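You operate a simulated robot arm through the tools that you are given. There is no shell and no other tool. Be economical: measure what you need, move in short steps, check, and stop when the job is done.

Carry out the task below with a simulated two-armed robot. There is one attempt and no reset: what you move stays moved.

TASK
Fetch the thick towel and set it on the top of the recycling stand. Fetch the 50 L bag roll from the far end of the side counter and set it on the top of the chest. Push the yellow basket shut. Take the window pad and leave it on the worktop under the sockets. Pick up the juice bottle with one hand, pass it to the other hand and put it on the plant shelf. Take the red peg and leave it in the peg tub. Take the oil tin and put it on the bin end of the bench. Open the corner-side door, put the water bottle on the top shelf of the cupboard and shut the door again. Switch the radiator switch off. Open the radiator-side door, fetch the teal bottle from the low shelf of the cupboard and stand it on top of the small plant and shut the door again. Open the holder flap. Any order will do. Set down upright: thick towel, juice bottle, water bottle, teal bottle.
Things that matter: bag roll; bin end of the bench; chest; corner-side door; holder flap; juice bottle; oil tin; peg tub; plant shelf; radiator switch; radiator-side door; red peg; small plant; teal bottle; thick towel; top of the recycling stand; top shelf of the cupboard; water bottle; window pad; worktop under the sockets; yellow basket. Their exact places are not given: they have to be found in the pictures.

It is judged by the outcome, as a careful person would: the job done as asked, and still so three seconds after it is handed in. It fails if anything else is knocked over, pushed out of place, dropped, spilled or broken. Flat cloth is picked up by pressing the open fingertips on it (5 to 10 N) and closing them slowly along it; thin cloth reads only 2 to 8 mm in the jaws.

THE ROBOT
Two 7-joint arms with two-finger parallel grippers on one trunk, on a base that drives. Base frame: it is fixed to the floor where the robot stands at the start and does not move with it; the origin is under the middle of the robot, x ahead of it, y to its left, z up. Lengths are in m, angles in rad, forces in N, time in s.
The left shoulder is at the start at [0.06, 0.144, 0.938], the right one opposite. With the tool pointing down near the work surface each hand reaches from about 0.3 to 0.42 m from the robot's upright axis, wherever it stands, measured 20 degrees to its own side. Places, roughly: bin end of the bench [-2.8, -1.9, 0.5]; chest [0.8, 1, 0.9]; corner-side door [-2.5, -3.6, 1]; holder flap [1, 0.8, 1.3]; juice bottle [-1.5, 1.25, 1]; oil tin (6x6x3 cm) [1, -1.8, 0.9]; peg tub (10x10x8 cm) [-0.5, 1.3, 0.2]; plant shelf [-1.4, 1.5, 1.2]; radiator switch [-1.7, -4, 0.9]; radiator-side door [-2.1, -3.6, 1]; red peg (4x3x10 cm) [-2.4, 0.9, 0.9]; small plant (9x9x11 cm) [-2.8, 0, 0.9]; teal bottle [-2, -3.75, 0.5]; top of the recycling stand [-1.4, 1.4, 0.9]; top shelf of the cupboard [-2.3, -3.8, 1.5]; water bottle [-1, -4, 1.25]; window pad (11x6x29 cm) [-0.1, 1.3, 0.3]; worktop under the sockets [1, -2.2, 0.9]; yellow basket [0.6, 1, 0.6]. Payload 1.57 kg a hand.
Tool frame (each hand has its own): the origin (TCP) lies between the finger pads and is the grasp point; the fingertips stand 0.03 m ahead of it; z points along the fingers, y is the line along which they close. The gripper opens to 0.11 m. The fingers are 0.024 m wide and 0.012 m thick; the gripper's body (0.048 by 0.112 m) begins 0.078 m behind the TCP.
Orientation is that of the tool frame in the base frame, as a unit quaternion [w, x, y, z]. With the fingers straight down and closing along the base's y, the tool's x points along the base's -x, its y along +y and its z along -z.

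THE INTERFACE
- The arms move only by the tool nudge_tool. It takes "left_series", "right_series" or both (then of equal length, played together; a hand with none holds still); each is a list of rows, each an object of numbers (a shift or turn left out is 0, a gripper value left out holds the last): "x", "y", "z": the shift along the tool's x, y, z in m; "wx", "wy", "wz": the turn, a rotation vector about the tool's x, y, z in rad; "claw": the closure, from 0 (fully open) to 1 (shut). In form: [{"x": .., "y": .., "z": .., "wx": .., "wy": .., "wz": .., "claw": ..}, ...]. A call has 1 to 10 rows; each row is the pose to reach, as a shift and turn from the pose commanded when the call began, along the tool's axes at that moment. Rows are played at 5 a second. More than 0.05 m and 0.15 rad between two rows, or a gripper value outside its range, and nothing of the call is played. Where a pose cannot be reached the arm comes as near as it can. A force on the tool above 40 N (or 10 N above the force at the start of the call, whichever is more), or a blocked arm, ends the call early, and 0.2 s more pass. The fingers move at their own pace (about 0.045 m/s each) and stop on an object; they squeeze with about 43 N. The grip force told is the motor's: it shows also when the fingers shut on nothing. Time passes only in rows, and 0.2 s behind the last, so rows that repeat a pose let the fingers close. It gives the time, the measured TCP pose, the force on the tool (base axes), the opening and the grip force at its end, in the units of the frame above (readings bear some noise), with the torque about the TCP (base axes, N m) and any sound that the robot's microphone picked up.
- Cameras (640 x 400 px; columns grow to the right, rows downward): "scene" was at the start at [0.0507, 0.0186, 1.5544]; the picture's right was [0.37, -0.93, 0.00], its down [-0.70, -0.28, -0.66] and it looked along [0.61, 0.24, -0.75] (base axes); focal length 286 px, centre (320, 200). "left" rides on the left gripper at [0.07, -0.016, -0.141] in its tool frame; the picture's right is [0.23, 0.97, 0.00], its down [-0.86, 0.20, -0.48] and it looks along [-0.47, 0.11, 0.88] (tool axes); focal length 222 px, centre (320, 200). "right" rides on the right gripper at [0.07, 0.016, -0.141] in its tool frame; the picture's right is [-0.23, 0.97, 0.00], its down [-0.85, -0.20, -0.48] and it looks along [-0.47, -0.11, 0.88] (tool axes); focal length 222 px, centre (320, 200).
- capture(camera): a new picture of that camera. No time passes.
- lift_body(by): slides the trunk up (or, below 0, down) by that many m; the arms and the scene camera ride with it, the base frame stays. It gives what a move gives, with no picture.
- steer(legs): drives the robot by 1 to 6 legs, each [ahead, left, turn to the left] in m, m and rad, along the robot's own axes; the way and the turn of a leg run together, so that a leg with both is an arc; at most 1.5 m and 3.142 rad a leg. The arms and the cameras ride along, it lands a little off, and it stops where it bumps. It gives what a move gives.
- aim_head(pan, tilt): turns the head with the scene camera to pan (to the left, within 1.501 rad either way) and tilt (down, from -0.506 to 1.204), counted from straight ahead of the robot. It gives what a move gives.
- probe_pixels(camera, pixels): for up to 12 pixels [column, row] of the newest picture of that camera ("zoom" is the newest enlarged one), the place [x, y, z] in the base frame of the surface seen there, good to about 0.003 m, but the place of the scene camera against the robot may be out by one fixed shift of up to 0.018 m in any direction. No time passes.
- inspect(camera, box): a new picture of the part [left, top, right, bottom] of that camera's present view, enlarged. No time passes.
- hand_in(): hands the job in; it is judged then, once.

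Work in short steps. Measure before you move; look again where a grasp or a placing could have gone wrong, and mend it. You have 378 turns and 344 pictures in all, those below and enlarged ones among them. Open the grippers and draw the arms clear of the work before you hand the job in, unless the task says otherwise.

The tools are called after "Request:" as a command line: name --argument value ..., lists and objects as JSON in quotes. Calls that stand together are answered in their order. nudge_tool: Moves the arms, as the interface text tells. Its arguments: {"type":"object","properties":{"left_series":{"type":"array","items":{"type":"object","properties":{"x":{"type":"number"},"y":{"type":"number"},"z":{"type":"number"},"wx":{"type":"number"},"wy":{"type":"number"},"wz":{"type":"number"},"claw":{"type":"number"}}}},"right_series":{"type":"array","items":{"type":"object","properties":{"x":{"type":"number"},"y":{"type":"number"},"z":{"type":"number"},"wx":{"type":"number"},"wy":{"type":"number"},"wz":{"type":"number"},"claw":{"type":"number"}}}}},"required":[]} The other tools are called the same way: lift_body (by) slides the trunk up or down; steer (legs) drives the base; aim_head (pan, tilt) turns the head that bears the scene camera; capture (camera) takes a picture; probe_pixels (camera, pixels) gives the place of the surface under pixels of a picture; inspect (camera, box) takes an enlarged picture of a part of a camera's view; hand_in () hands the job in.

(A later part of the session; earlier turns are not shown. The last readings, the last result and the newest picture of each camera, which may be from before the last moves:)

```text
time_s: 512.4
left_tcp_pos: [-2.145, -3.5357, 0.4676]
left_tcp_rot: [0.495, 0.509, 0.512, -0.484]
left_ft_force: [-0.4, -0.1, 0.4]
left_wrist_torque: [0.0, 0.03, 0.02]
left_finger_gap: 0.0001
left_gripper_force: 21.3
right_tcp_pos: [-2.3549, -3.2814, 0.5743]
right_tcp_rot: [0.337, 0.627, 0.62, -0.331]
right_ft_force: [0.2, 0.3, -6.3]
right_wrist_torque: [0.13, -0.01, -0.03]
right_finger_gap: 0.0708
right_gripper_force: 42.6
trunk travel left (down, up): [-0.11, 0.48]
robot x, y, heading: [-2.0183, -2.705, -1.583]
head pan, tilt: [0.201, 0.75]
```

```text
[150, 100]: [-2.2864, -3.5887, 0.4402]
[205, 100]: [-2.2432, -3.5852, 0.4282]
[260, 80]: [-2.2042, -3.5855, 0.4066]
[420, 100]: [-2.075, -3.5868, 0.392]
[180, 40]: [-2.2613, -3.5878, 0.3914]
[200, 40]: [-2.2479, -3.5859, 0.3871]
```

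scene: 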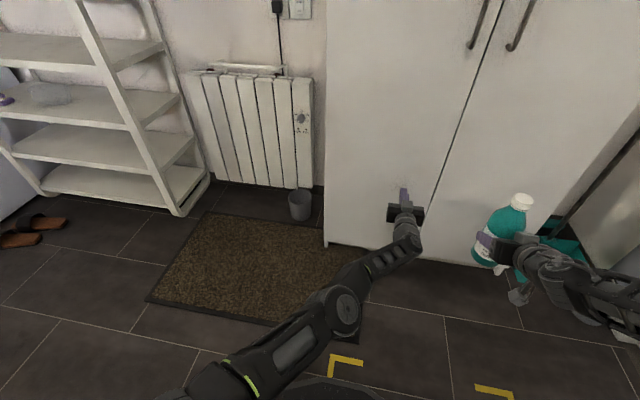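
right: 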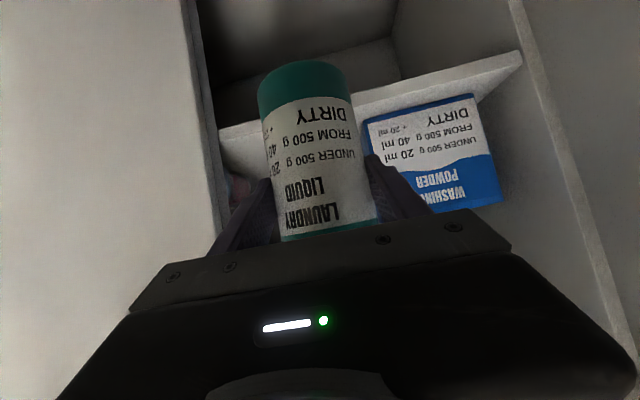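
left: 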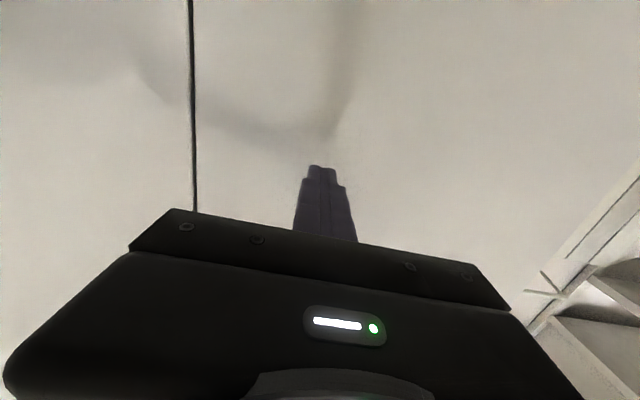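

Both doors are shut. I raise the trunk and carry the teal bottle toward the workbench's far end with the small plant.

Request:
steer --legs '[[-0.45, 0.3, 0]]'

Request:
lift_body --by 0.4

Request:
lift_body --by 0.08

Request:
steer --legs '[[0, 0, -1.57], [0, -1.3, 0]]'

Request:
aim_head --pan -0.6 --tilt 0.5

Request:
capture --camera "scene"

```text
time_s: 515.6
left_tcp_pos: [-1.8393, -3.091, 0.4653]
left_tcp_rot: [0.493, 0.51, 0.512, -0.485]
left_ft_force: [0.1, -0.4, 0.3]
left_wrist_torque: [-0.02, 0.0, 0.0]
left_finger_gap: 0.0
left_gripper_force: 21.7
right_tcp_pos: [-2.0467, -2.8379, 0.5738]
right_tcp_rot: [0.337, 0.627, 0.62, -0.331]
right_ft_force: [-0.1, 0.7, -7.4]
right_wrist_torque: [0.11, 0.0, -0.01]
right_finger_gap: 0.0706
right_gripper_force: 43.2
trunk travel left (down, up): [-0.11, 0.48]
robot x, y, heading: [-1.706, -2.2589, -1.582]
head pan, tilt: [0.201, 0.75]
```

```text
time_s: 519.4
left_tcp_pos: [-1.8392, -3.0918, 0.8668]
left_tcp_rot: [0.493, 0.51, 0.512, -0.484]
left_ft_force: [0.9, 0.3, 0.4]
left_wrist_torque: [0.0, 0.0, 0.0]
left_finger_gap: 0.0002
left_gripper_force: 21.4
right_tcp_pos: [-2.0479, -2.8378, 0.9735]
right_tcp_rot: [0.336, 0.627, 0.62, -0.33]
right_ft_force: [-0.3, 0.0, -6.2]
right_wrist_torque: [0.08, -0.01, -0.01]
right_finger_gap: 0.0706
right_gripper_force: 42.7
trunk travel left (down, up): [-0.51, 0.08]
robot x, y, heading: [-1.7095, -2.2563, -1.583]
head pan, tilt: [0.201, 0.75]
```

```text
time_s: 520.6
left_tcp_pos: [-1.8387, -3.0913, 0.9459]
left_tcp_rot: [0.493, 0.511, 0.511, -0.485]
left_ft_force: [0.9, 0.3, 0.1]
left_wrist_torque: [-0.02, 0.0, 0.0]
left_finger_gap: 0.0002
left_gripper_force: 21.7
right_tcp_pos: [-2.0477, -2.8376, 1.0532]
right_tcp_rot: [0.336, 0.627, 0.619, -0.331]
right_ft_force: [-0.5, 0.0, -6.5]
right_wrist_torque: [0.09, 0.0, -0.02]
right_finger_gap: 0.0709
right_gripper_force: 43.1
trunk travel left (down, up): [-0.59, 0.0]
robot x, y, heading: [-1.712, -2.2619, -1.578]
head pan, tilt: [0.201, 0.75]
```

```text
time_s: 530.1
left_tcp_pos: [-2.5004, -0.9319, 0.9454]
left_tcp_rot: [0.01, 0.721, 0.01, -0.693]
left_ft_force: [-0.7, -1.8, -0.3]
left_wrist_torque: [0.03, -0.01, 0.01]
left_finger_gap: 0.0001
left_gripper_force: 21.1
right_tcp_pos: [-2.237, -0.7126, 1.0521]
right_tcp_rot: [-0.001, 0.883, -0.015, -0.47]
right_ft_force: [0.6, 0.3, -5.5]
right_wrist_torque: [-0.02, -0.12, -0.02]
right_finger_gap: 0.0707
right_gripper_force: 43.5
trunk travel left (down, up): [-0.59, 0.0]
robot x, y, heading: [-1.6677, -1.0603, 3.115]
head pan, tilt: [0.201, 0.75]
stopped in leg 2: the force on the tool passed its limit (the readings are from after the stop); the commanded pose is now the measured one
```

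```text
time_s: 531.2
left_tcp_pos: [-2.5003, -0.9316, 0.9463]
left_tcp_rot: [0.008, 0.721, 0.008, -0.693]
left_ft_force: [0.7, -5.5, -0.9]
left_wrist_torque: [0.04, -0.02, -0.01]
left_finger_gap: 0.0
left_gripper_force: 21.2
right_tcp_pos: [-2.2375, -0.7126, 1.054]
right_tcp_rot: [-0.001, 0.882, -0.014, -0.47]
right_ft_force: [0.6, -0.8, -5.7]
right_wrist_torque: [-0.01, -0.12, 0.04]
right_finger_gap: 0.0707
right_gripper_force: 42.9
trunk travel left (down, up): [-0.59, 0.0]
robot x, y, heading: [-1.6676, -1.0622, 3.115]
head pan, tilt: [-0.6, 0.499]
```

```text
83 pictures are left
```

scene: 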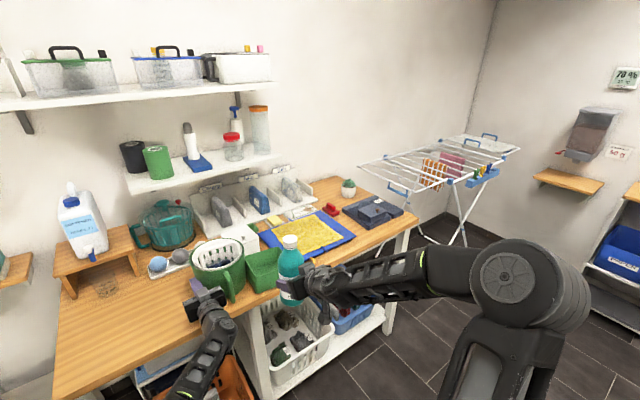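

The left hand touched something on the workbench. I step back the opposite way and retreat, then inspect.

Request:
inspect --camera "scene" --box '[130, 200, 330, 330]'

Request:
steer --legs '[[0, 0.04, 0], [-0.3, 0, 0]]'

Request:
inspect --camera "scene" --box '[130, 180, 330, 310]'

```text
3.08 times, centred on (230, 265) of scene
```

zoom: 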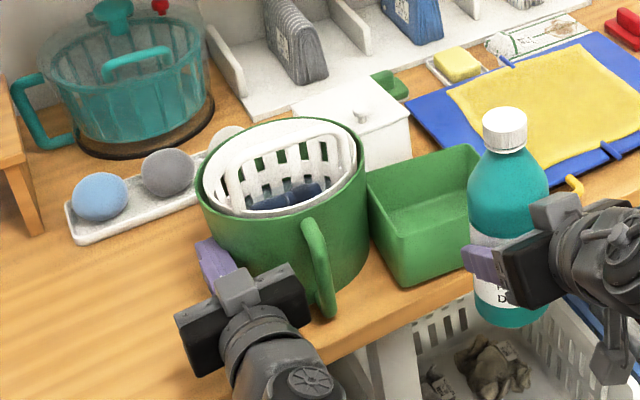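

```text
time_s: 533.8
left_tcp_pos: [-2.206, -0.9799, 0.9462]
left_tcp_rot: [0.008, 0.721, 0.008, -0.693]
left_ft_force: [0.2, 0.6, 0.0]
left_wrist_torque: [-0.01, -0.02, -0.01]
left_finger_gap: 0.0
left_gripper_force: 21.3
right_tcp_pos: [-1.9424, -0.7597, 1.0542]
right_tcp_rot: [-0.001, 0.882, -0.014, -0.471]
right_ft_force: [0.4, -0.5, -5.9]
right_wrist_torque: [0.0, -0.11, 0.02]
right_finger_gap: 0.0709
right_gripper_force: 43.2
trunk travel left (down, up): [-0.59, 0.0]
robot x, y, heading: [-1.3743, -1.1083, 3.11]
head pan, tilt: [-0.6, 0.499]
```

```text
3.08 times, centred on (230, 245) of scene
```

zoom: 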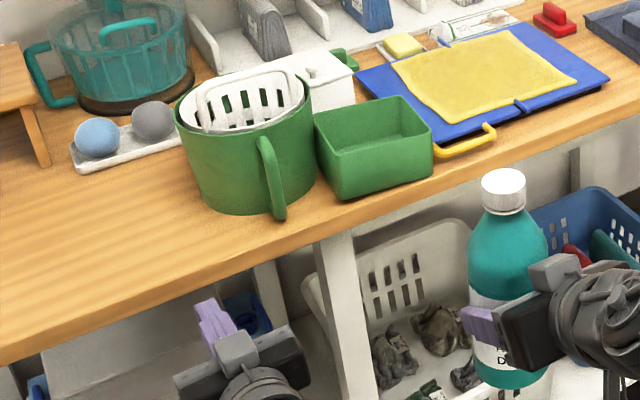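

I measure the green tub's present place to compare with the earlier probe of it (−2.454, −0.986 on its near side).

Request:
probe_pixels --camera "zoom" --pixels '[[183, 140], [312, 140], [240, 160], [225, 205], [270, 160], [320, 150], [375, 190], [430, 150], [240, 80], [300, 90]]'

Request:
capture --camera "scene"

```text
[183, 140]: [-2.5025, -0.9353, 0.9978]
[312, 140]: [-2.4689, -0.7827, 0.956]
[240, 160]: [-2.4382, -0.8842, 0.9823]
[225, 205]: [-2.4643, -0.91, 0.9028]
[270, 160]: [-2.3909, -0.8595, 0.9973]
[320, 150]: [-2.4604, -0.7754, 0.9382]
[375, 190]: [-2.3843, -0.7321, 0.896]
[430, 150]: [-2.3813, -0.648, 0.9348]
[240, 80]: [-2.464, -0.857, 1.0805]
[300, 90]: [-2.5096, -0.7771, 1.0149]
```

```text
80 pictures are left
```

scene: 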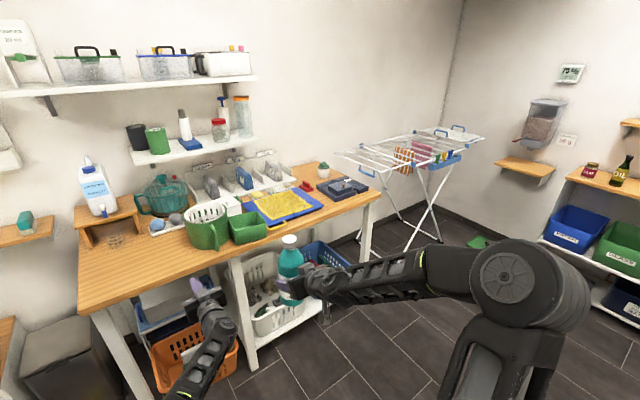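

Comparison suggests the tub was slid ~6 cm toward +y (its near side was at y −0.986 before). I'll drag it back by its handle with the left hand: first align with the handle.

Request:
steer --legs '[[0, -0.09, 0.025]]'

Request:
nudge_tool --left_series '[{"x": -0.02, "claw": 0.5}, {"x": -0.04}]'

Request:
capture --camera "left"

```text
time_s: 534.9
left_tcp_pos: [-2.2077, -0.9091, 0.9458]
left_tcp_rot: [0.018, 0.721, 0.017, -0.692]
left_ft_force: [-0.3, -0.5, 0.0]
left_wrist_torque: [-0.01, 0.03, 0.04]
left_finger_gap: 0.0
left_gripper_force: 21.4
right_tcp_pos: [-1.9502, -0.6824, 1.0521]
right_tcp_rot: [0.006, 0.882, -0.003, -0.471]
right_ft_force: [0.1, 0.6, -6.6]
right_wrist_torque: [-0.02, -0.09, 0.02]
right_finger_gap: 0.0708
right_gripper_force: 43.1
trunk travel left (down, up): [-0.59, 0.0]
robot x, y, heading: [-1.3727, -1.0197, 3.14]
head pan, tilt: [-0.6, 0.499]
```

```text
time_s: 535.5
left_tcp_pos: [-2.2095, -0.9109, 0.986]
left_tcp_rot: [0.017, 0.721, 0.017, -0.693]
left_ft_force: [0.3, 1.2, -0.7]
left_wrist_torque: [0.04, 0.01, 0.01]
left_finger_gap: 0.0499
left_gripper_force: 0.1
right_tcp_pos: [-1.9509, -0.6835, 1.0527]
right_tcp_rot: [0.004, 0.882, -0.004, -0.471]
right_ft_force: [0.1, -0.5, -6.0]
right_wrist_torque: [-0.01, -0.12, 0.02]
right_finger_gap: 0.0708
right_gripper_force: 43.0
trunk travel left (down, up): [-0.59, 0.0]
robot x, y, heading: [-1.3741, -1.0159, 3.141]
head pan, tilt: [-0.6, 0.499]
```

```text
79 pictures are left
```

left: 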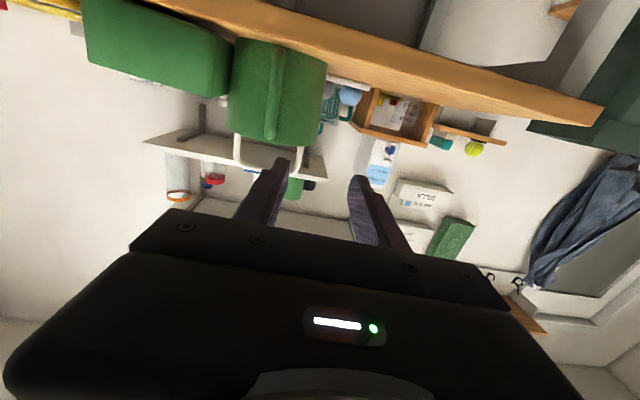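

I probe handle, tub sides and box with the left camera.

Request:
probe_pixels --camera "left" --pixels '[[274, 95], [271, 120], [276, 65], [244, 90], [318, 90], [225, 80], [100, 40], [300, 100], [255, 100], [282, 95], [266, 95], [235, 60]]'

```text
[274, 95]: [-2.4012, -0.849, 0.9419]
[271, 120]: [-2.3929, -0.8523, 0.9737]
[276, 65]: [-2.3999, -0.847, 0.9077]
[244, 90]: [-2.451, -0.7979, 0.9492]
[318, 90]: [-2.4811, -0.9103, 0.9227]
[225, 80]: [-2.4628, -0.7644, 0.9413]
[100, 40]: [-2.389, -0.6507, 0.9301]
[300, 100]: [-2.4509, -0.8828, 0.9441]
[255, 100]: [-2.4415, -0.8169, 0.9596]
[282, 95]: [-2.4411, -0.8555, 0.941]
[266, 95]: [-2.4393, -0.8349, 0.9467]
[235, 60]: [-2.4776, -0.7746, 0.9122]
```

Handle bar at (−2.40, −0.85). I move in, grip it.

Request:
nudge_tool --left_series '[{"x": 0.02, "y": -0.03}, {"x": 0.04, "y": -0.061, "z": 0.02}, {"x": 0.04, "y": -0.061, "z": 0.065}, {"x": 0.04, "y": -0.061, "z": 0.11}, {"x": 0.04, "y": -0.061, "z": 0.15}, {"x": 0.04, "y": -0.061, "z": 0.183}, {"x": 0.04, "y": -0.061, "z": 0.183, "claw": 1}, {"x": 0.04, "y": -0.061, "z": 0.183}, {"x": 0.04, "y": -0.061, "z": 0.183}, {"x": 0.04, "y": -0.061, "z": 0.183}]'

Request:
capture --camera "left"

```text
time_s: 537.7
left_tcp_pos: [-2.2352, -0.9443, 0.9782]
left_tcp_rot: [0.017, 0.72, 0.017, -0.693]
left_ft_force: [-0.2, -0.4, 0.4]
left_wrist_torque: [-0.01, -0.03, 0.01]
left_finger_gap: 0.0003
left_gripper_force: 18.1
left hand out of reach, approached as far as the arm can: row 1, 2, 3, 4, 5, 6, 7, 8, 9, 10
right_tcp_pos: [-1.9502, -0.6827, 1.0524]
right_tcp_rot: [0.005, 0.882, -0.003, -0.471]
right_ft_force: [-0.1, -0.3, -6.9]
right_wrist_torque: [-0.02, -0.11, 0.03]
right_finger_gap: 0.0705
right_gripper_force: 43.2
trunk travel left (down, up): [-0.59, 0.0]
robot x, y, heading: [-1.3697, -1.0145, 3.134]
head pan, tilt: [-0.6, 0.499]
```

```text
78 pictures are left
```

left: 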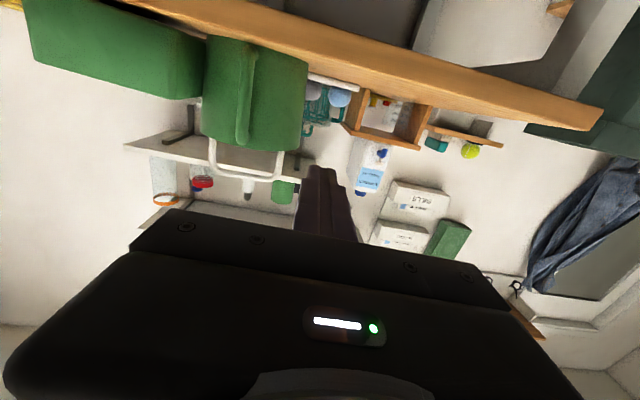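

The arm is at full stretch, so I let the base do it: open the fingers, shift right 9.5 cm and forward.

Request:
nudge_tool --left_series '[{"claw": 0.5, "z": -0.03}, {"claw": 0.5, "z": -0.06, "x": 0.015}, {"claw": 0.5, "z": -0.09, "x": 0.03}]'

Request:
steer --legs '[[0, -0.095, 0], [0.15, 0, 0]]'

Request:
capture --camera "left"

```text
time_s: 538.5
left_tcp_pos: [-2.1984, -0.9074, 0.9391]
left_tcp_rot: [0.018, 0.721, 0.018, -0.693]
left_ft_force: [0.0, -0.5, 0.5]
left_wrist_torque: [-0.02, -0.02, 0.0]
left_finger_gap: 0.0551
left_gripper_force: 0.0
left hand out of reach, approached as far as the arm can: row 1, 2, 3
right_tcp_pos: [-1.95, -0.684, 1.0523]
right_tcp_rot: [0.004, 0.882, -0.004, -0.472]
right_ft_force: [-0.5, 0.0, -5.4]
right_wrist_torque: [0.04, -0.14, 0.03]
right_finger_gap: 0.0709
right_gripper_force: 43.5
trunk travel left (down, up): [-0.59, 0.0]
robot x, y, heading: [-1.3713, -1.0163, 3.135]
head pan, tilt: [-0.6, 0.499]
```

```text
time_s: 540.6
left_tcp_pos: [-2.3517, -0.8094, 0.9366]
left_tcp_rot: [0.017, 0.722, 0.016, -0.692]
left_ft_force: [-0.4, 0.1, 1.1]
left_wrist_torque: [-0.03, 0.06, 0.04]
left_finger_gap: 0.055
left_gripper_force: 0.1
right_tcp_pos: [-2.1016, -0.5878, 1.0517]
right_tcp_rot: [0.004, 0.883, -0.004, -0.47]
right_ft_force: [-1.5, -0.3, -6.2]
right_wrist_torque: [0.01, -0.14, 0.02]
right_finger_gap: 0.0709
right_gripper_force: 42.8
trunk travel left (down, up): [-0.59, 0.0]
robot x, y, heading: [-1.523, -0.9245, 3.141]
head pan, tilt: [-0.6, 0.499]
```

```text
77 pictures are left
```

left: 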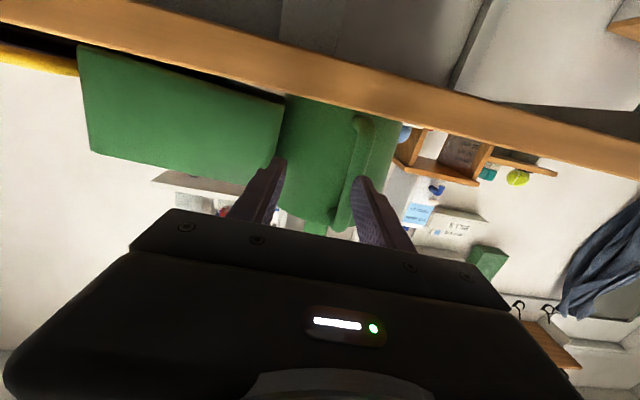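

The handle is 4 cm toward −y of the hand. I shift and advance 4 cm, then grip.

Request:
nudge_tool --left_series '[{"y": 0.02}, {"y": 0.041}, {"y": 0.041, "z": 0.025}, {"y": 0.041, "z": 0.045}, {"y": 0.041, "z": 0.045, "claw": 1}, {"y": 0.041, "z": 0.045}, {"y": 0.041, "z": 0.045}, {"y": 0.041, "z": 0.045}]'

Request:
capture --camera "left"

```text
time_s: 542.4
left_tcp_pos: [-2.3836, -0.8603, 0.943]
left_tcp_rot: [0.016, 0.72, 0.017, -0.693]
left_ft_force: [0.1, 3.4, 0.1]
left_wrist_torque: [0.63, 0.22, -0.13]
left_finger_gap: 0.0157
left_gripper_force: 29.0
left hand out of reach, approached as far as the arm can: row 1, 2, 4, 5, 6, 7, 8
right_tcp_pos: [-2.1002, -0.5883, 1.0518]
right_tcp_rot: [0.005, 0.882, -0.003, -0.471]
right_ft_force: [-0.4, -0.4, -5.9]
right_wrist_torque: [0.04, -0.11, 0.0]
right_finger_gap: 0.0704
right_gripper_force: 43.6
trunk travel left (down, up): [-0.59, 0.0]
robot x, y, heading: [-1.5244, -0.9232, 3.134]
head pan, tilt: [-0.6, 0.499]
```

```text
76 pictures are left
```

left: 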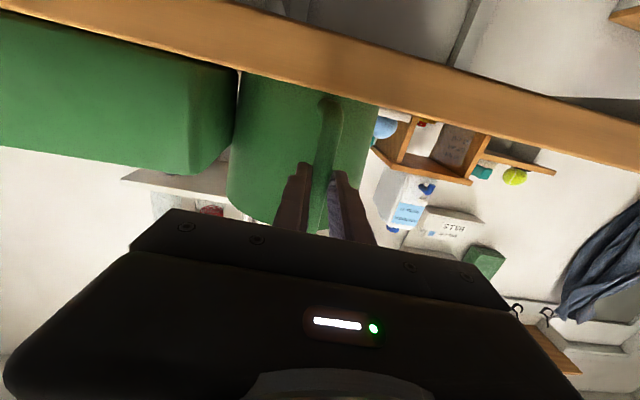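

Handle gripped. I drag the tub 6 cm toward −y with the base.

Request:
steer --legs '[[0, 0.06, 0]]'

Request:
nudge_tool --left_series '[{"claw": 0.5}, {"claw": 0.5}, {"claw": 0.5}, {"z": -0.03}, {"z": -0.06}, {"z": -0.1}, {"z": -0.14}]'

Request:
capture --camera "left"

Request:
capture --camera "scene"

```text
time_s: 543.4
left_tcp_pos: [-2.3839, -0.9226, 0.9442]
left_tcp_rot: [0.018, 0.721, 0.018, -0.692]
left_ft_force: [-0.3, 1.4, 0.5]
left_wrist_torque: [0.71, 0.81, 0.01]
left_finger_gap: 0.016
left_gripper_force: 31.8
right_tcp_pos: [-2.1016, -0.6502, 1.0519]
right_tcp_rot: [0.005, 0.882, -0.002, -0.471]
right_ft_force: [0.0, 0.0, -5.5]
right_wrist_torque: [-0.01, -0.11, 0.01]
right_finger_gap: 0.0709
right_gripper_force: 43.6
trunk travel left (down, up): [-0.59, 0.0]
robot x, y, heading: [-1.5229, -0.9803, 3.142]
head pan, tilt: [-0.6, 0.499]
```

```text
time_s: 545.0
left_tcp_pos: [-2.3363, -0.8533, 0.9292]
left_tcp_rot: [0.02, 0.719, 0.014, -0.694]
left_ft_force: [0.4, -1.4, 0.7]
left_wrist_torque: [0.01, 0.02, -0.04]
left_finger_gap: 0.0549
left_gripper_force: 0.0
left hand out of reach, approached as far as the arm can: row 4, 5, 6, 7
right_tcp_pos: [-2.1016, -0.6491, 1.0521]
right_tcp_rot: [0.006, 0.882, -0.003, -0.471]
right_ft_force: [1.0, 0.1, -6.3]
right_wrist_torque: [0.01, -0.1, 0.01]
right_finger_gap: 0.071
right_gripper_force: 42.7
trunk travel left (down, up): [-0.59, 0.0]
robot x, y, heading: [-1.5238, -0.9862, 3.137]
head pan, tilt: [-0.6, 0.499]
```

```text
75 pictures are left
```

left: 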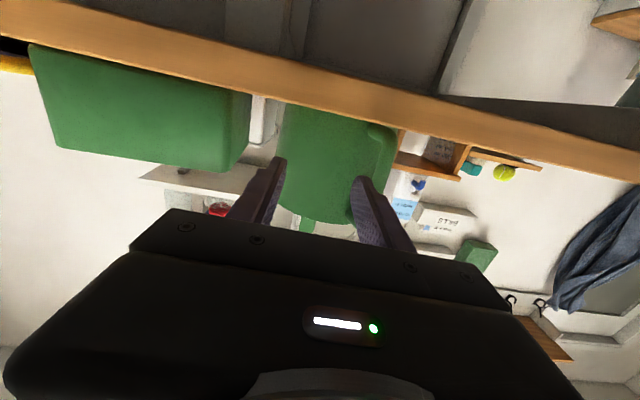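

```text
74 pictures are left
```

scene: 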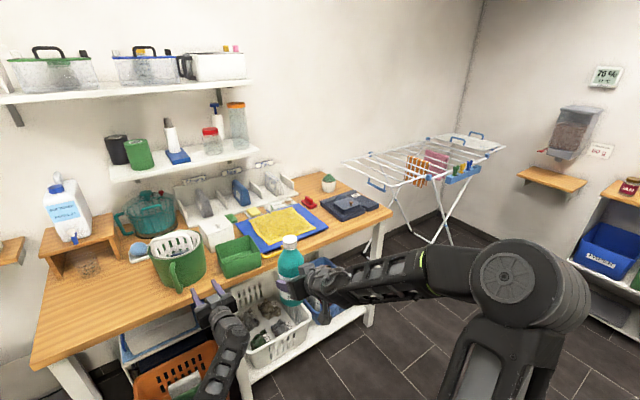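

I back off, and go to the earlier viewing pose (−1.444, −2.417) to compare the tub's probe with the old value.

Request:
steer --legs '[[-0.1, 0, 0], [0.15, 0.3, 0], [0, 1.13, 0], [-0.128, 0, 0.008]]'

Request:
aim_head --pan -0.201 --tilt 0.499

Request:
capture --camera "scene"

Request:
probe_pixels --camera "scene" --pixels '[[570, 200], [560, 200], [580, 200], [550, 200], [612, 205], [590, 200], [570, 185], [480, 210], [510, 235]]'

```text
time_s: 554.1
left_tcp_pos: [-2.2668, -2.2865, 0.9297]
left_tcp_rot: [0.021, 0.72, 0.02, -0.693]
left_ft_force: [1.6, -1.1, 0.0]
left_wrist_torque: [0.03, -0.03, -0.04]
left_finger_gap: 0.0549
left_gripper_force: 0.1
right_tcp_pos: [-2.0351, -2.08, 1.0537]
right_tcp_rot: [0.008, 0.882, 0.001, -0.472]
right_ft_force: [0.4, 1.1, -5.8]
right_wrist_torque: [0.0, -0.09, -0.01]
right_finger_gap: 0.0708
right_gripper_force: 42.6
trunk travel left (down, up): [-0.59, 0.0]
robot x, y, heading: [-1.4552, -2.4088, -3.138]
head pan, tilt: [-0.6, 0.499]
```

```text
time_s: 555.0
left_tcp_pos: [-2.2671, -2.2868, 0.9292]
left_tcp_rot: [0.022, 0.72, 0.021, -0.693]
left_ft_force: [0.0, -0.9, 0.0]
left_wrist_torque: [-0.01, -0.01, 0.01]
left_finger_gap: 0.0551
left_gripper_force: 0.1
right_tcp_pos: [-2.0369, -2.0809, 1.053]
right_tcp_rot: [0.007, 0.882, 0.0, -0.471]
right_ft_force: [0.0, 1.0, -6.0]
right_wrist_torque: [0.01, -0.11, -0.01]
right_finger_gap: 0.0708
right_gripper_force: 43.0
trunk travel left (down, up): [-0.59, 0.0]
robot x, y, heading: [-1.4522, -2.4093, -3.138]
head pan, tilt: [-0.201, 0.499]
```

```text
73 pictures are left
```

scene: 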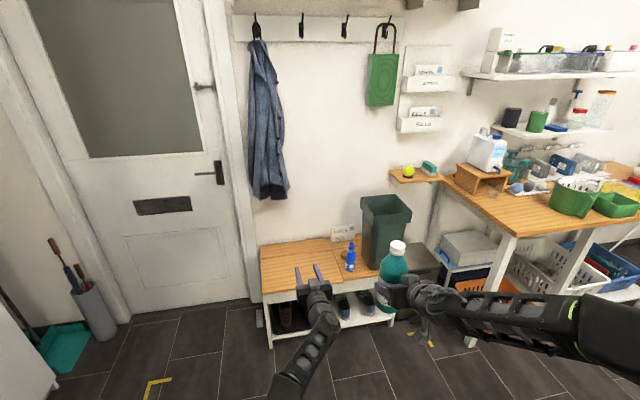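

```text
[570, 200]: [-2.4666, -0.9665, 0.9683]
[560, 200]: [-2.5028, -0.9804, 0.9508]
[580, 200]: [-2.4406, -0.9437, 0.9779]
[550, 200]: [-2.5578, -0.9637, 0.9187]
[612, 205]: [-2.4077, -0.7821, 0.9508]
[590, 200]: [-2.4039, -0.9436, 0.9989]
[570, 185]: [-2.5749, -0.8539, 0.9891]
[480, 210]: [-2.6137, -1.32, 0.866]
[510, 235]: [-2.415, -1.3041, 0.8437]
```

The tub is back within ~1 cm of its old place (same pixel now gives (−2.467,−0.967) vs (−2.454,−0.986)). I fold the left hand to its side before going to the plant.

Request:
nudge_tool --left_series '[{"z": -0.03, "y": 0.03}, {"z": -0.06, "y": 0.065}, {"z": -0.09, "y": 0.1}, {"z": -0.12, "y": 0.135}, {"z": -0.15, "y": 0.17}, {"z": -0.18, "y": 0.205}, {"z": -0.21, "y": 0.24}, {"z": -0.24, "y": 0.27}, {"z": -0.27, "y": 0.3}, {"z": -0.3, "y": 0.32}]'

Request:
steer --legs '[[0.0, -1.4, 0], [0.05, -0.9, 0]]'

Request:
aim_head --pan -0.2 --tilt 0.5

Request:
capture --camera "scene"

```text
time_s: 557.2
left_tcp_pos: [-2.323, -2.459, 0.8712]
left_tcp_rot: [0.022, 0.72, 0.021, -0.694]
left_ft_force: [0.1, 1.3, 0.1]
left_wrist_torque: [0.03, -0.01, 0.02]
left_finger_gap: 0.0553
left_gripper_force: 0.1
left hand out of reach, approached as far as the arm can: row 1, 2, 3, 4, 5, 6, 7, 8, 9, 10
right_tcp_pos: [-2.0359, -2.0803, 1.0525]
right_tcp_rot: [0.008, 0.882, 0.001, -0.471]
right_ft_force: [1.4, -0.1, -6.5]
right_wrist_torque: [0.01, -0.14, 0.01]
right_finger_gap: 0.0706
right_gripper_force: 43.0
trunk travel left (down, up): [-0.59, 0.0]
robot x, y, heading: [-1.4531, -2.4102, -3.139]
head pan, tilt: [-0.201, 0.499]
```

```text
time_s: 566.7
left_tcp_pos: [-2.3526, -0.5845, 0.8717]
left_tcp_rot: [0.031, 0.718, 0.033, -0.695]
left_ft_force: [19.3, -8.3, 4.7]
left_wrist_torque: [0.21, 0.32, -0.3]
left_finger_gap: 0.0447
left_gripper_force: 0.0
right_tcp_pos: [-2.0657, -0.1895, 1.0522]
right_tcp_rot: [0.01, 0.883, 0.002, -0.47]
right_ft_force: [0.2, 0.2, -6.8]
right_wrist_torque: [-0.01, -0.12, 0.04]
right_finger_gap: 0.0705
right_gripper_force: 43.0
trunk travel left (down, up): [-0.59, 0.0]
robot x, y, heading: [-1.4829, -0.5154, -3.132]
head pan, tilt: [-0.201, 0.499]
stopped in leg 2: the force on the tool passed its limit (the readings are from after the stop); the commanded pose is now the measured one
```

```text
time_s: 567.3
left_tcp_pos: [-2.3516, -0.5835, 0.8709]
left_tcp_rot: [0.03, 0.719, 0.033, -0.694]
left_ft_force: [21.1, -10.7, 5.8]
left_wrist_torque: [0.22, 0.36, -0.31]
left_finger_gap: 0.0444
left_gripper_force: 0.0
right_tcp_pos: [-2.0652, -0.1914, 1.0541]
right_tcp_rot: [0.008, 0.882, 0.003, -0.472]
right_ft_force: [-0.4, -0.4, -6.3]
right_wrist_torque: [0.02, -0.1, -0.02]
right_finger_gap: 0.0704
right_gripper_force: 43.0
trunk travel left (down, up): [-0.59, 0.0]
robot x, y, heading: [-1.4857, -0.5207, -3.139]
head pan, tilt: [-0.201, 0.499]
```

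```text
72 pictures are left
```

scene: 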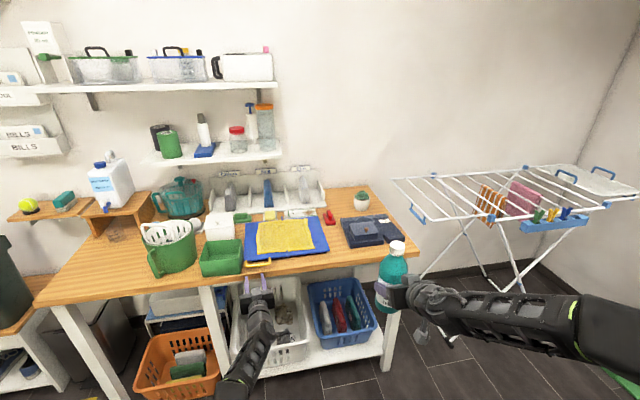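

The left hand touched at the bench front near the blue tray's yellow clip. I back off straight away and look.

Request:
steer --legs '[[-0.2, 0, 0]]'

Request:
capture --camera "left"

Request:
inspect --camera "scene" --box '[130, 160, 430, 330]'

```text
time_s: 568.8
left_tcp_pos: [-2.2015, -0.5738, 0.8671]
left_tcp_rot: [0.027, 0.72, 0.028, -0.693]
left_ft_force: [-0.4, 0.7, -0.9]
left_wrist_torque: [0.02, 0.06, 0.02]
left_finger_gap: 0.055
left_gripper_force: 0.0
right_tcp_pos: [-1.9113, -0.1835, 1.0491]
right_tcp_rot: [0.009, 0.884, 0.0, -0.468]
right_ft_force: [-1.8, 0.7, -6.5]
right_wrist_torque: [-0.01, -0.12, -0.01]
right_finger_gap: 0.0706
right_gripper_force: 43.4
trunk travel left (down, up): [-0.59, 0.0]
robot x, y, heading: [-1.3323, -0.5149, 3.14]
head pan, tilt: [-0.201, 0.499]
stopped in leg 1: the robot was blocked; the commanded pose is now the measured one
```

```text
71 pictures are left
```

left: 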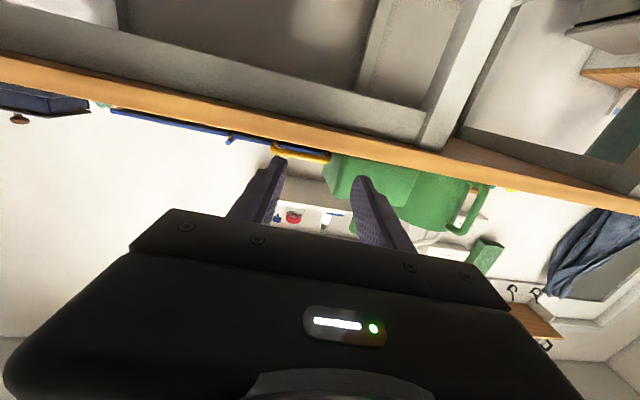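

```text
2.13 times, centred on (280, 245) of scene
```

zoom: 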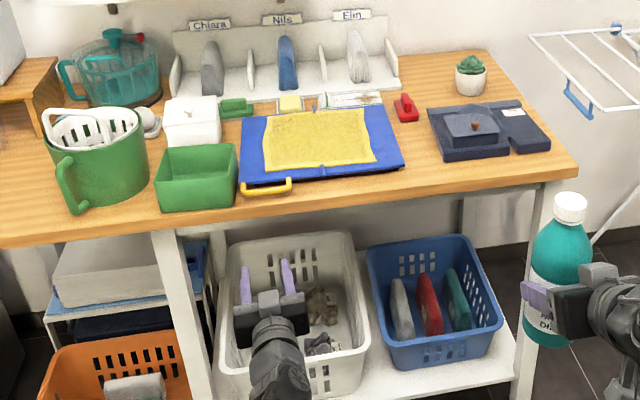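

The base also nudged against the bench behind it. I move forward a little and probe the cactus pot.

Request:
steer --legs '[[0.06, 0, 0]]'

Request:
inspect --camera "scene" --box '[310, 170, 410, 250]'

Request:
aim_head --pan 1.5 --tilt 0.9

Request:
capture --camera "scene"

```text
time_s: 569.8
left_tcp_pos: [-2.2606, -0.575, 0.8684]
left_tcp_rot: [0.028, 0.72, 0.03, -0.693]
left_ft_force: [-0.6, -0.4, -0.6]
left_wrist_torque: [-0.01, 0.05, 0.01]
left_finger_gap: 0.0552
left_gripper_force: 0.0
right_tcp_pos: [-1.9713, -0.185, 1.0509]
right_tcp_rot: [0.007, 0.883, 0.001, -0.47]
right_ft_force: [-1.2, 0.5, -6.6]
right_wrist_torque: [0.0, -0.17, -0.04]
right_finger_gap: 0.0708
right_gripper_force: 42.8
trunk travel left (down, up): [-0.59, 0.0]
robot x, y, heading: [-1.3897, -0.516, 3.147]
head pan, tilt: [-0.201, 0.499]
```

```text
5.00 times, centred on (360, 210) of scene
```

zoom: 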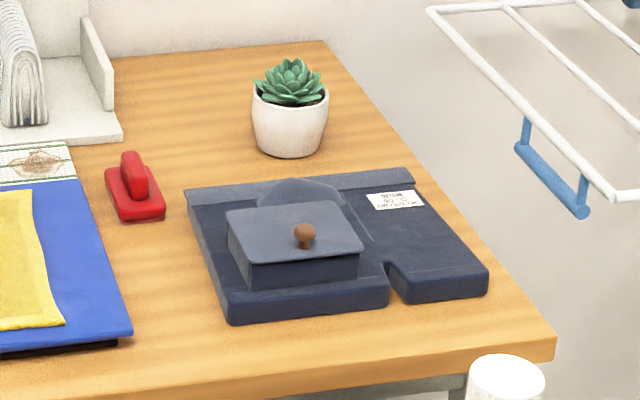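

```text
time_s: 571.5
left_tcp_pos: [-2.2596, -0.5749, 0.8693]
left_tcp_rot: [0.028, 0.719, 0.03, -0.694]
left_ft_force: [0.3, -0.5, 0.5]
left_wrist_torque: [0.01, 0.0, -0.03]
left_finger_gap: 0.0549
left_gripper_force: 0.1
right_tcp_pos: [-1.9701, -0.1837, 1.0517]
right_tcp_rot: [0.007, 0.883, 0.0, -0.47]
right_ft_force: [-0.1, -0.4, -6.7]
right_wrist_torque: [0.01, -0.11, 0.0]
right_finger_gap: 0.0705
right_gripper_force: 42.3
trunk travel left (down, up): [-0.59, 0.0]
robot x, y, heading: [-1.3935, -0.5125, 3.143]
head pan, tilt: [1.499, 0.901]
```

```text
68 pictures are left
```

scene: 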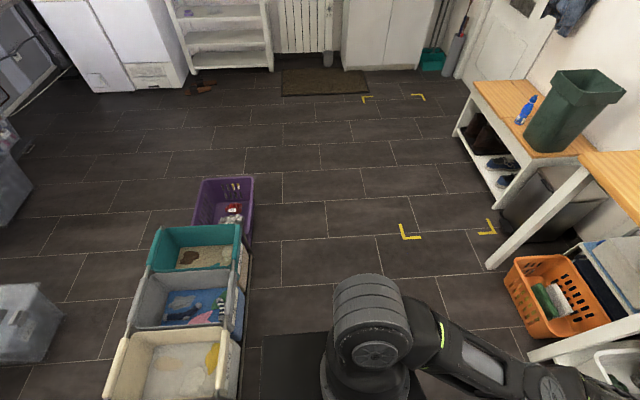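

I look back at the plant and probe it.

Request:
aim_head --pan -0.3 --tilt 0.5

Request:
inspect --camera "scene" --box '[280, 160, 440, 260]'

Request:
capture --camera "right"

```text
time_s: 573.3
left_tcp_pos: [-2.2592, -0.5756, 0.8689]
left_tcp_rot: [0.028, 0.719, 0.03, -0.694]
left_ft_force: [0.4, 1.0, 0.4]
left_wrist_torque: [-0.02, -0.01, -0.01]
left_finger_gap: 0.0552
left_gripper_force: 0.0
right_tcp_pos: [-1.9693, -0.1846, 1.0518]
right_tcp_rot: [0.009, 0.883, 0.001, -0.469]
right_ft_force: [0.5, -0.1, -6.3]
right_wrist_torque: [0.0, -0.14, 0.01]
right_finger_gap: 0.0708
right_gripper_force: 42.7
trunk travel left (down, up): [-0.59, 0.0]
robot x, y, heading: [-1.3915, -0.5173, 3.144]
head pan, tilt: [-0.3, 0.499]
```

```text
4.00 times, centred on (360, 210) of scene
```

zoom: 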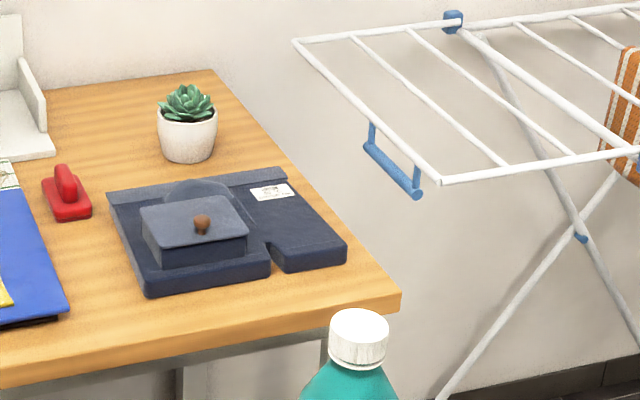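

```text
66 pictures are left
```

right: 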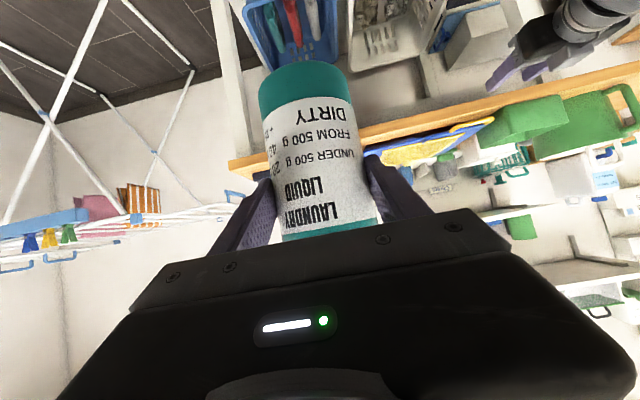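

Request:
probe_pixels --camera "zoom" --pixels '[[187, 90], [187, 110], [187, 140], [165, 130], [215, 130], [187, 158], [185, 98], [225, 255], [305, 70], [280, 250], [330, 90]]'

```text
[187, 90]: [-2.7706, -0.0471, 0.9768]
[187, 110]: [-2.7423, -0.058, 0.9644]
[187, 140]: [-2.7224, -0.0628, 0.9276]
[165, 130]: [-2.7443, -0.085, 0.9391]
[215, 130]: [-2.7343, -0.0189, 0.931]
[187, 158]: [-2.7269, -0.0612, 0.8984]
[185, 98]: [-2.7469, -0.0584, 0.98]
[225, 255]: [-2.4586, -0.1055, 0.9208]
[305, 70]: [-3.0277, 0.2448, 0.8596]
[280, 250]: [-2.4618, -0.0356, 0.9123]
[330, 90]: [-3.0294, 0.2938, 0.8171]
```

The plant's centre is about (−2.758, −0.067), its top z≈0.97. First the left hand must be raised and retracted; I try up then back.

Request:
nudge_tool --left_series '[{"x": -0.045}, {"x": -0.09}, {"x": -0.135}, {"x": -0.18}, {"x": -0.22}, {"x": -0.25, "z": -0.03}, {"x": -0.27, "z": -0.07}, {"x": -0.28, "z": -0.11}, {"x": -0.28, "z": -0.15}, {"x": -0.28, "z": -0.19}]'

Request:
nudge_tool --left_series '[{"z": -0.04, "y": 0.02}, {"z": -0.08, "y": 0.04}, {"z": -0.12, "y": 0.06}, {"z": -0.16, "y": 0.08}, {"z": -0.2, "y": 0.1}]'

```text
time_s: 575.5
left_tcp_pos: [-2.2892, -0.4892, 1.1515]
left_tcp_rot: [0.027, 0.719, 0.029, -0.693]
left_ft_force: [0.5, 0.5, -1.0]
left_wrist_torque: [0.0, 0.04, -0.01]
left_finger_gap: 0.0547
left_gripper_force: 0.1
left hand out of reach, approached as far as the arm can: row 1, 2, 3, 4, 5, 6, 7, 8, 9, 10
right_tcp_pos: [-1.9703, -0.1847, 1.0528]
right_tcp_rot: [0.007, 0.883, 0.0, -0.47]
right_ft_force: [0.3, -0.2, -6.3]
right_wrist_torque: [-0.01, -0.11, -0.02]
right_finger_gap: 0.0707
right_gripper_force: 43.0
trunk travel left (down, up): [-0.59, 0.0]
robot x, y, heading: [-1.391, -0.5155, 3.144]
head pan, tilt: [-0.3, 0.499]
```

```text
time_s: 576.7
left_tcp_pos: [-2.289, -0.488, 1.1729]
left_tcp_rot: [0.028, 0.72, 0.03, -0.693]
left_ft_force: [-0.8, 0.0, 0.5]
left_wrist_torque: [0.04, -0.01, -0.03]
left_finger_gap: 0.0547
left_gripper_force: 0.1
left hand out of reach, approached as far as the arm can: row 1, 2, 3, 4, 5
right_tcp_pos: [-1.9693, -0.1841, 1.0521]
right_tcp_rot: [0.007, 0.883, 0.0, -0.47]
right_ft_force: [-0.5, 0.3, -6.2]
right_wrist_torque: [-0.02, -0.1, -0.01]
right_finger_gap: 0.0705
right_gripper_force: 43.3
trunk travel left (down, up): [-0.59, 0.0]
robot x, y, heading: [-1.3913, -0.517, 3.142]
head pan, tilt: [-0.3, 0.499]
```

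The left arm is stuck straight out. I try bending it by rotating the hand downward while pulling back.

Request:
nudge_tool --left_series '[{"wy": 0.12, "z": -0.03}, {"wy": 0.24, "z": -0.06}, {"wy": 0.36, "z": -0.09}, {"wy": 0.48, "z": -0.12}, {"wy": 0.6, "z": -0.16}, {"wy": 0.72, "z": -0.2}, {"wy": 0.84, "z": -0.24}, {"wy": 0.96, "z": -0.28}, {"wy": 1.08, "z": -0.32}, {"wy": 1.2, "z": -0.36}]'

Request:
capture --camera "scene"

```text
time_s: 579.1
left_tcp_pos: [-2.0227, -0.4158, 1.3219]
left_tcp_rot: [-0.12, 0.939, 0.095, -0.307]
left_ft_force: [1.3, 0.2, 0.7]
left_wrist_torque: [-0.11, 0.03, 0.08]
left_finger_gap: 0.0547
left_gripper_force: 0.0
left hand out of reach, approached as far as the arm can: row 1, 2, 3, 4, 5, 6, 7, 8, 9
right_tcp_pos: [-1.9673, -0.184, 1.0524]
right_tcp_rot: [0.012, 0.883, 0.003, -0.47]
right_ft_force: [-0.4, 2.5, -6.8]
right_wrist_torque: [-0.1, -0.07, 0.07]
right_finger_gap: 0.0704
right_gripper_force: 42.7
trunk travel left (down, up): [-0.59, 0.0]
robot x, y, heading: [-1.3899, -0.5158, 3.141]
head pan, tilt: [-0.3, 0.499]
stopped in row 10 (left hand): the arm was blocked; the commanded pose is now the measured one
```

```text
65 pictures are left
```

scene: 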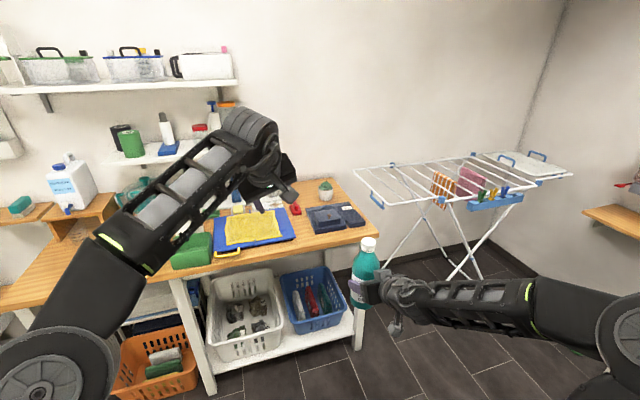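

It bent. I now bring it back and to the left side.

Request:
nudge_tool --left_series '[{"x": 0.015, "y": 0.037, "z": -0.01}, {"x": 0.031, "y": 0.074, "z": -0.02}, {"x": 0.046, "y": 0.111, "z": -0.03}, {"x": 0.062, "y": 0.149, "z": -0.041}, {"x": 0.077, "y": 0.186, "z": -0.051}, {"x": 0.093, "y": 0.223, "z": -0.061}, {"x": 0.108, "y": 0.26, "z": -0.071}, {"x": 0.124, "y": 0.298, "z": -0.082}, {"x": 0.139, "y": 0.335, "z": -0.092}]'

Request:
capture --camera "scene"

```text
time_s: 581.1
left_tcp_pos: [-1.8234, -0.7221, 1.2208]
left_tcp_rot: [-0.122, 0.939, 0.097, -0.306]
left_ft_force: [0.5, -0.2, -0.4]
left_wrist_torque: [-0.01, 0.01, -0.03]
left_finger_gap: 0.0551
left_gripper_force: 0.1
right_tcp_pos: [-1.9692, -0.1886, 1.0537]
right_tcp_rot: [0.009, 0.882, 0.005, -0.472]
right_ft_force: [0.6, -0.8, -5.2]
right_wrist_torque: [0.01, -0.11, -0.01]
right_finger_gap: 0.0709
right_gripper_force: 43.3
trunk travel left (down, up): [-0.59, 0.0]
robot x, y, heading: [-1.3927, -0.5152, 3.14]
head pan, tilt: [-0.3, 0.499]
```

```text
64 pictures are left
```

scene: 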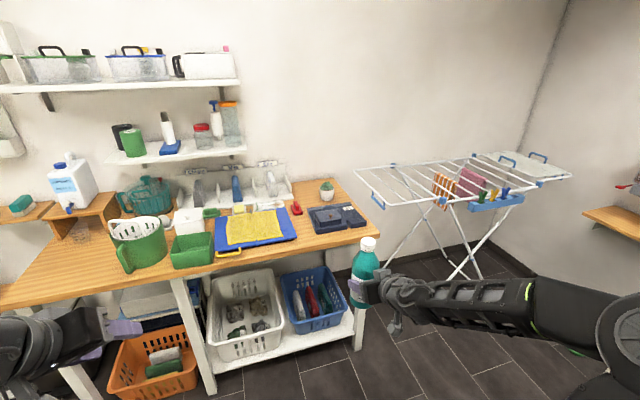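

Left arm is safely folded. I raise the bottle 6 cm, and drive toward the plant.

Request:
nudge_tool --right_series '[{"x": -0.025, "z": -0.017}, {"x": -0.05, "z": -0.033}]'

Request:
steer --legs '[[0, -0.118, 0], [0.6, 0, 0]]'

Request:
capture --camera "right"

Request:
capture --camera "scene"

```text
time_s: 581.7
left_tcp_pos: [-1.8234, -0.7217, 1.2209]
left_tcp_rot: [-0.122, 0.94, 0.098, -0.304]
left_ft_force: [0.7, -0.3, 0.2]
left_wrist_torque: [0.01, 0.0, 0.01]
left_finger_gap: 0.0551
left_gripper_force: 0.1
right_tcp_pos: [-1.9713, -0.1869, 1.1125]
right_tcp_rot: [0.008, 0.883, 0.003, -0.47]
right_ft_force: [-0.7, -0.2, -6.3]
right_wrist_torque: [0.03, -0.1, 0.0]
right_finger_gap: 0.0708
right_gripper_force: 43.2
trunk travel left (down, up): [-0.59, 0.0]
robot x, y, heading: [-1.3895, -0.521, 3.138]
head pan, tilt: [-0.3, 0.499]
```

```text
time_s: 585.9
left_tcp_pos: [-2.4182, -0.6099, 1.2206]
left_tcp_rot: [-0.12, 0.939, 0.103, -0.306]
left_ft_force: [-1.0, 0.3, 0.7]
left_wrist_torque: [-0.04, -0.04, 0.0]
left_finger_gap: 0.0549
left_gripper_force: 0.1
right_tcp_pos: [-2.573, -0.0762, 1.1124]
right_tcp_rot: [0.011, 0.882, 0.008, -0.471]
right_ft_force: [-1.0, 0.0, -6.2]
right_wrist_torque: [0.04, -0.08, -0.02]
right_finger_gap: 0.0706
right_gripper_force: 43.2
trunk travel left (down, up): [-0.59, 0.0]
robot x, y, heading: [-1.9872, -0.3999, -3.131]
head pan, tilt: [-0.3, 0.499]
```

```text
63 pictures are left
```

right: 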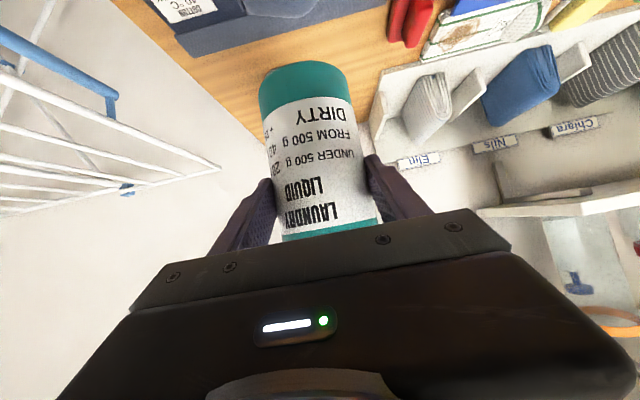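

```text
62 pictures are left
```

scene: 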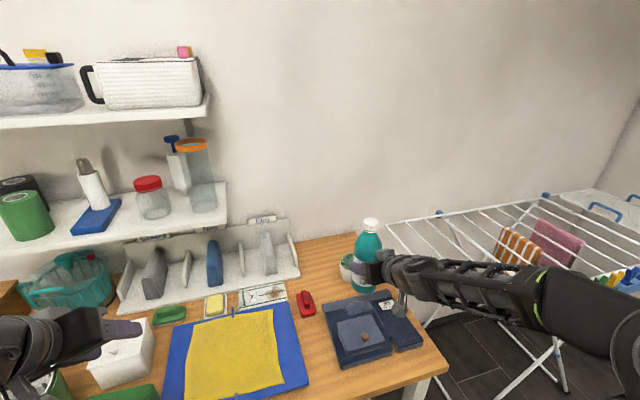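

The pot peeks out left of the bottle; I zoom to refine its place.

Request:
inspect --camera "scene" --box '[320, 210, 400, 310]'

Request:
probe_pixels --camera "zoom" --pixels '[[190, 200], [200, 230], [210, 260], [215, 190], [235, 180], [180, 220], [340, 130], [330, 300], [250, 290]]'

```text
4.00 times, centred on (360, 260) of scene
```

zoom: 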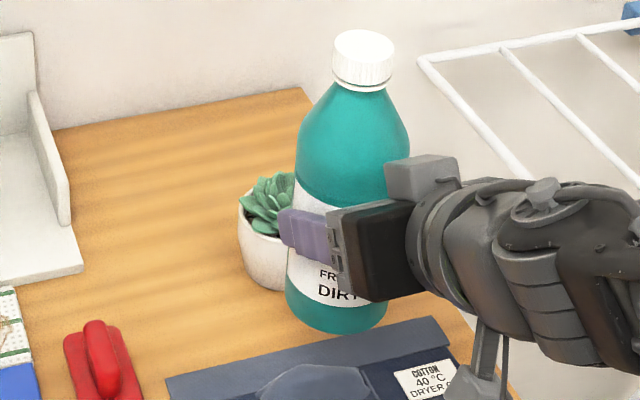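

```text
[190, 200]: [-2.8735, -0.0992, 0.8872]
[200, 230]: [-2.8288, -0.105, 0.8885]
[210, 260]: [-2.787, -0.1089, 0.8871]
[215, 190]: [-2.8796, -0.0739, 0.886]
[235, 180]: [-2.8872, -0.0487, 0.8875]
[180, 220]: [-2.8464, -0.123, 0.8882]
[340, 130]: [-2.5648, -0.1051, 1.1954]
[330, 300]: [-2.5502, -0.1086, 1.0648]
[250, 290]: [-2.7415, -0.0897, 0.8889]
```

I probe the pot and leaves themselves, and the bottle for reference.

Request:
probe_pixels --camera "zoom" --pixels '[[255, 250], [270, 270], [245, 220], [265, 200], [280, 185], [270, 215], [345, 200], [360, 75], [350, 315], [310, 160], [400, 140]]'

```text
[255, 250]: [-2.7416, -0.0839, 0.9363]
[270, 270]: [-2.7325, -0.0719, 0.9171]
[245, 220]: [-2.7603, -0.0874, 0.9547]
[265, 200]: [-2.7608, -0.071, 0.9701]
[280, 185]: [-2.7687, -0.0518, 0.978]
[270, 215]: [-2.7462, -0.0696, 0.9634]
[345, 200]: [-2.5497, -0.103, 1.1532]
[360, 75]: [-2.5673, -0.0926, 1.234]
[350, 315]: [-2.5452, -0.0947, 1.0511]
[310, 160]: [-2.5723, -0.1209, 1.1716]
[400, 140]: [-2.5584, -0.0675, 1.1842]
```

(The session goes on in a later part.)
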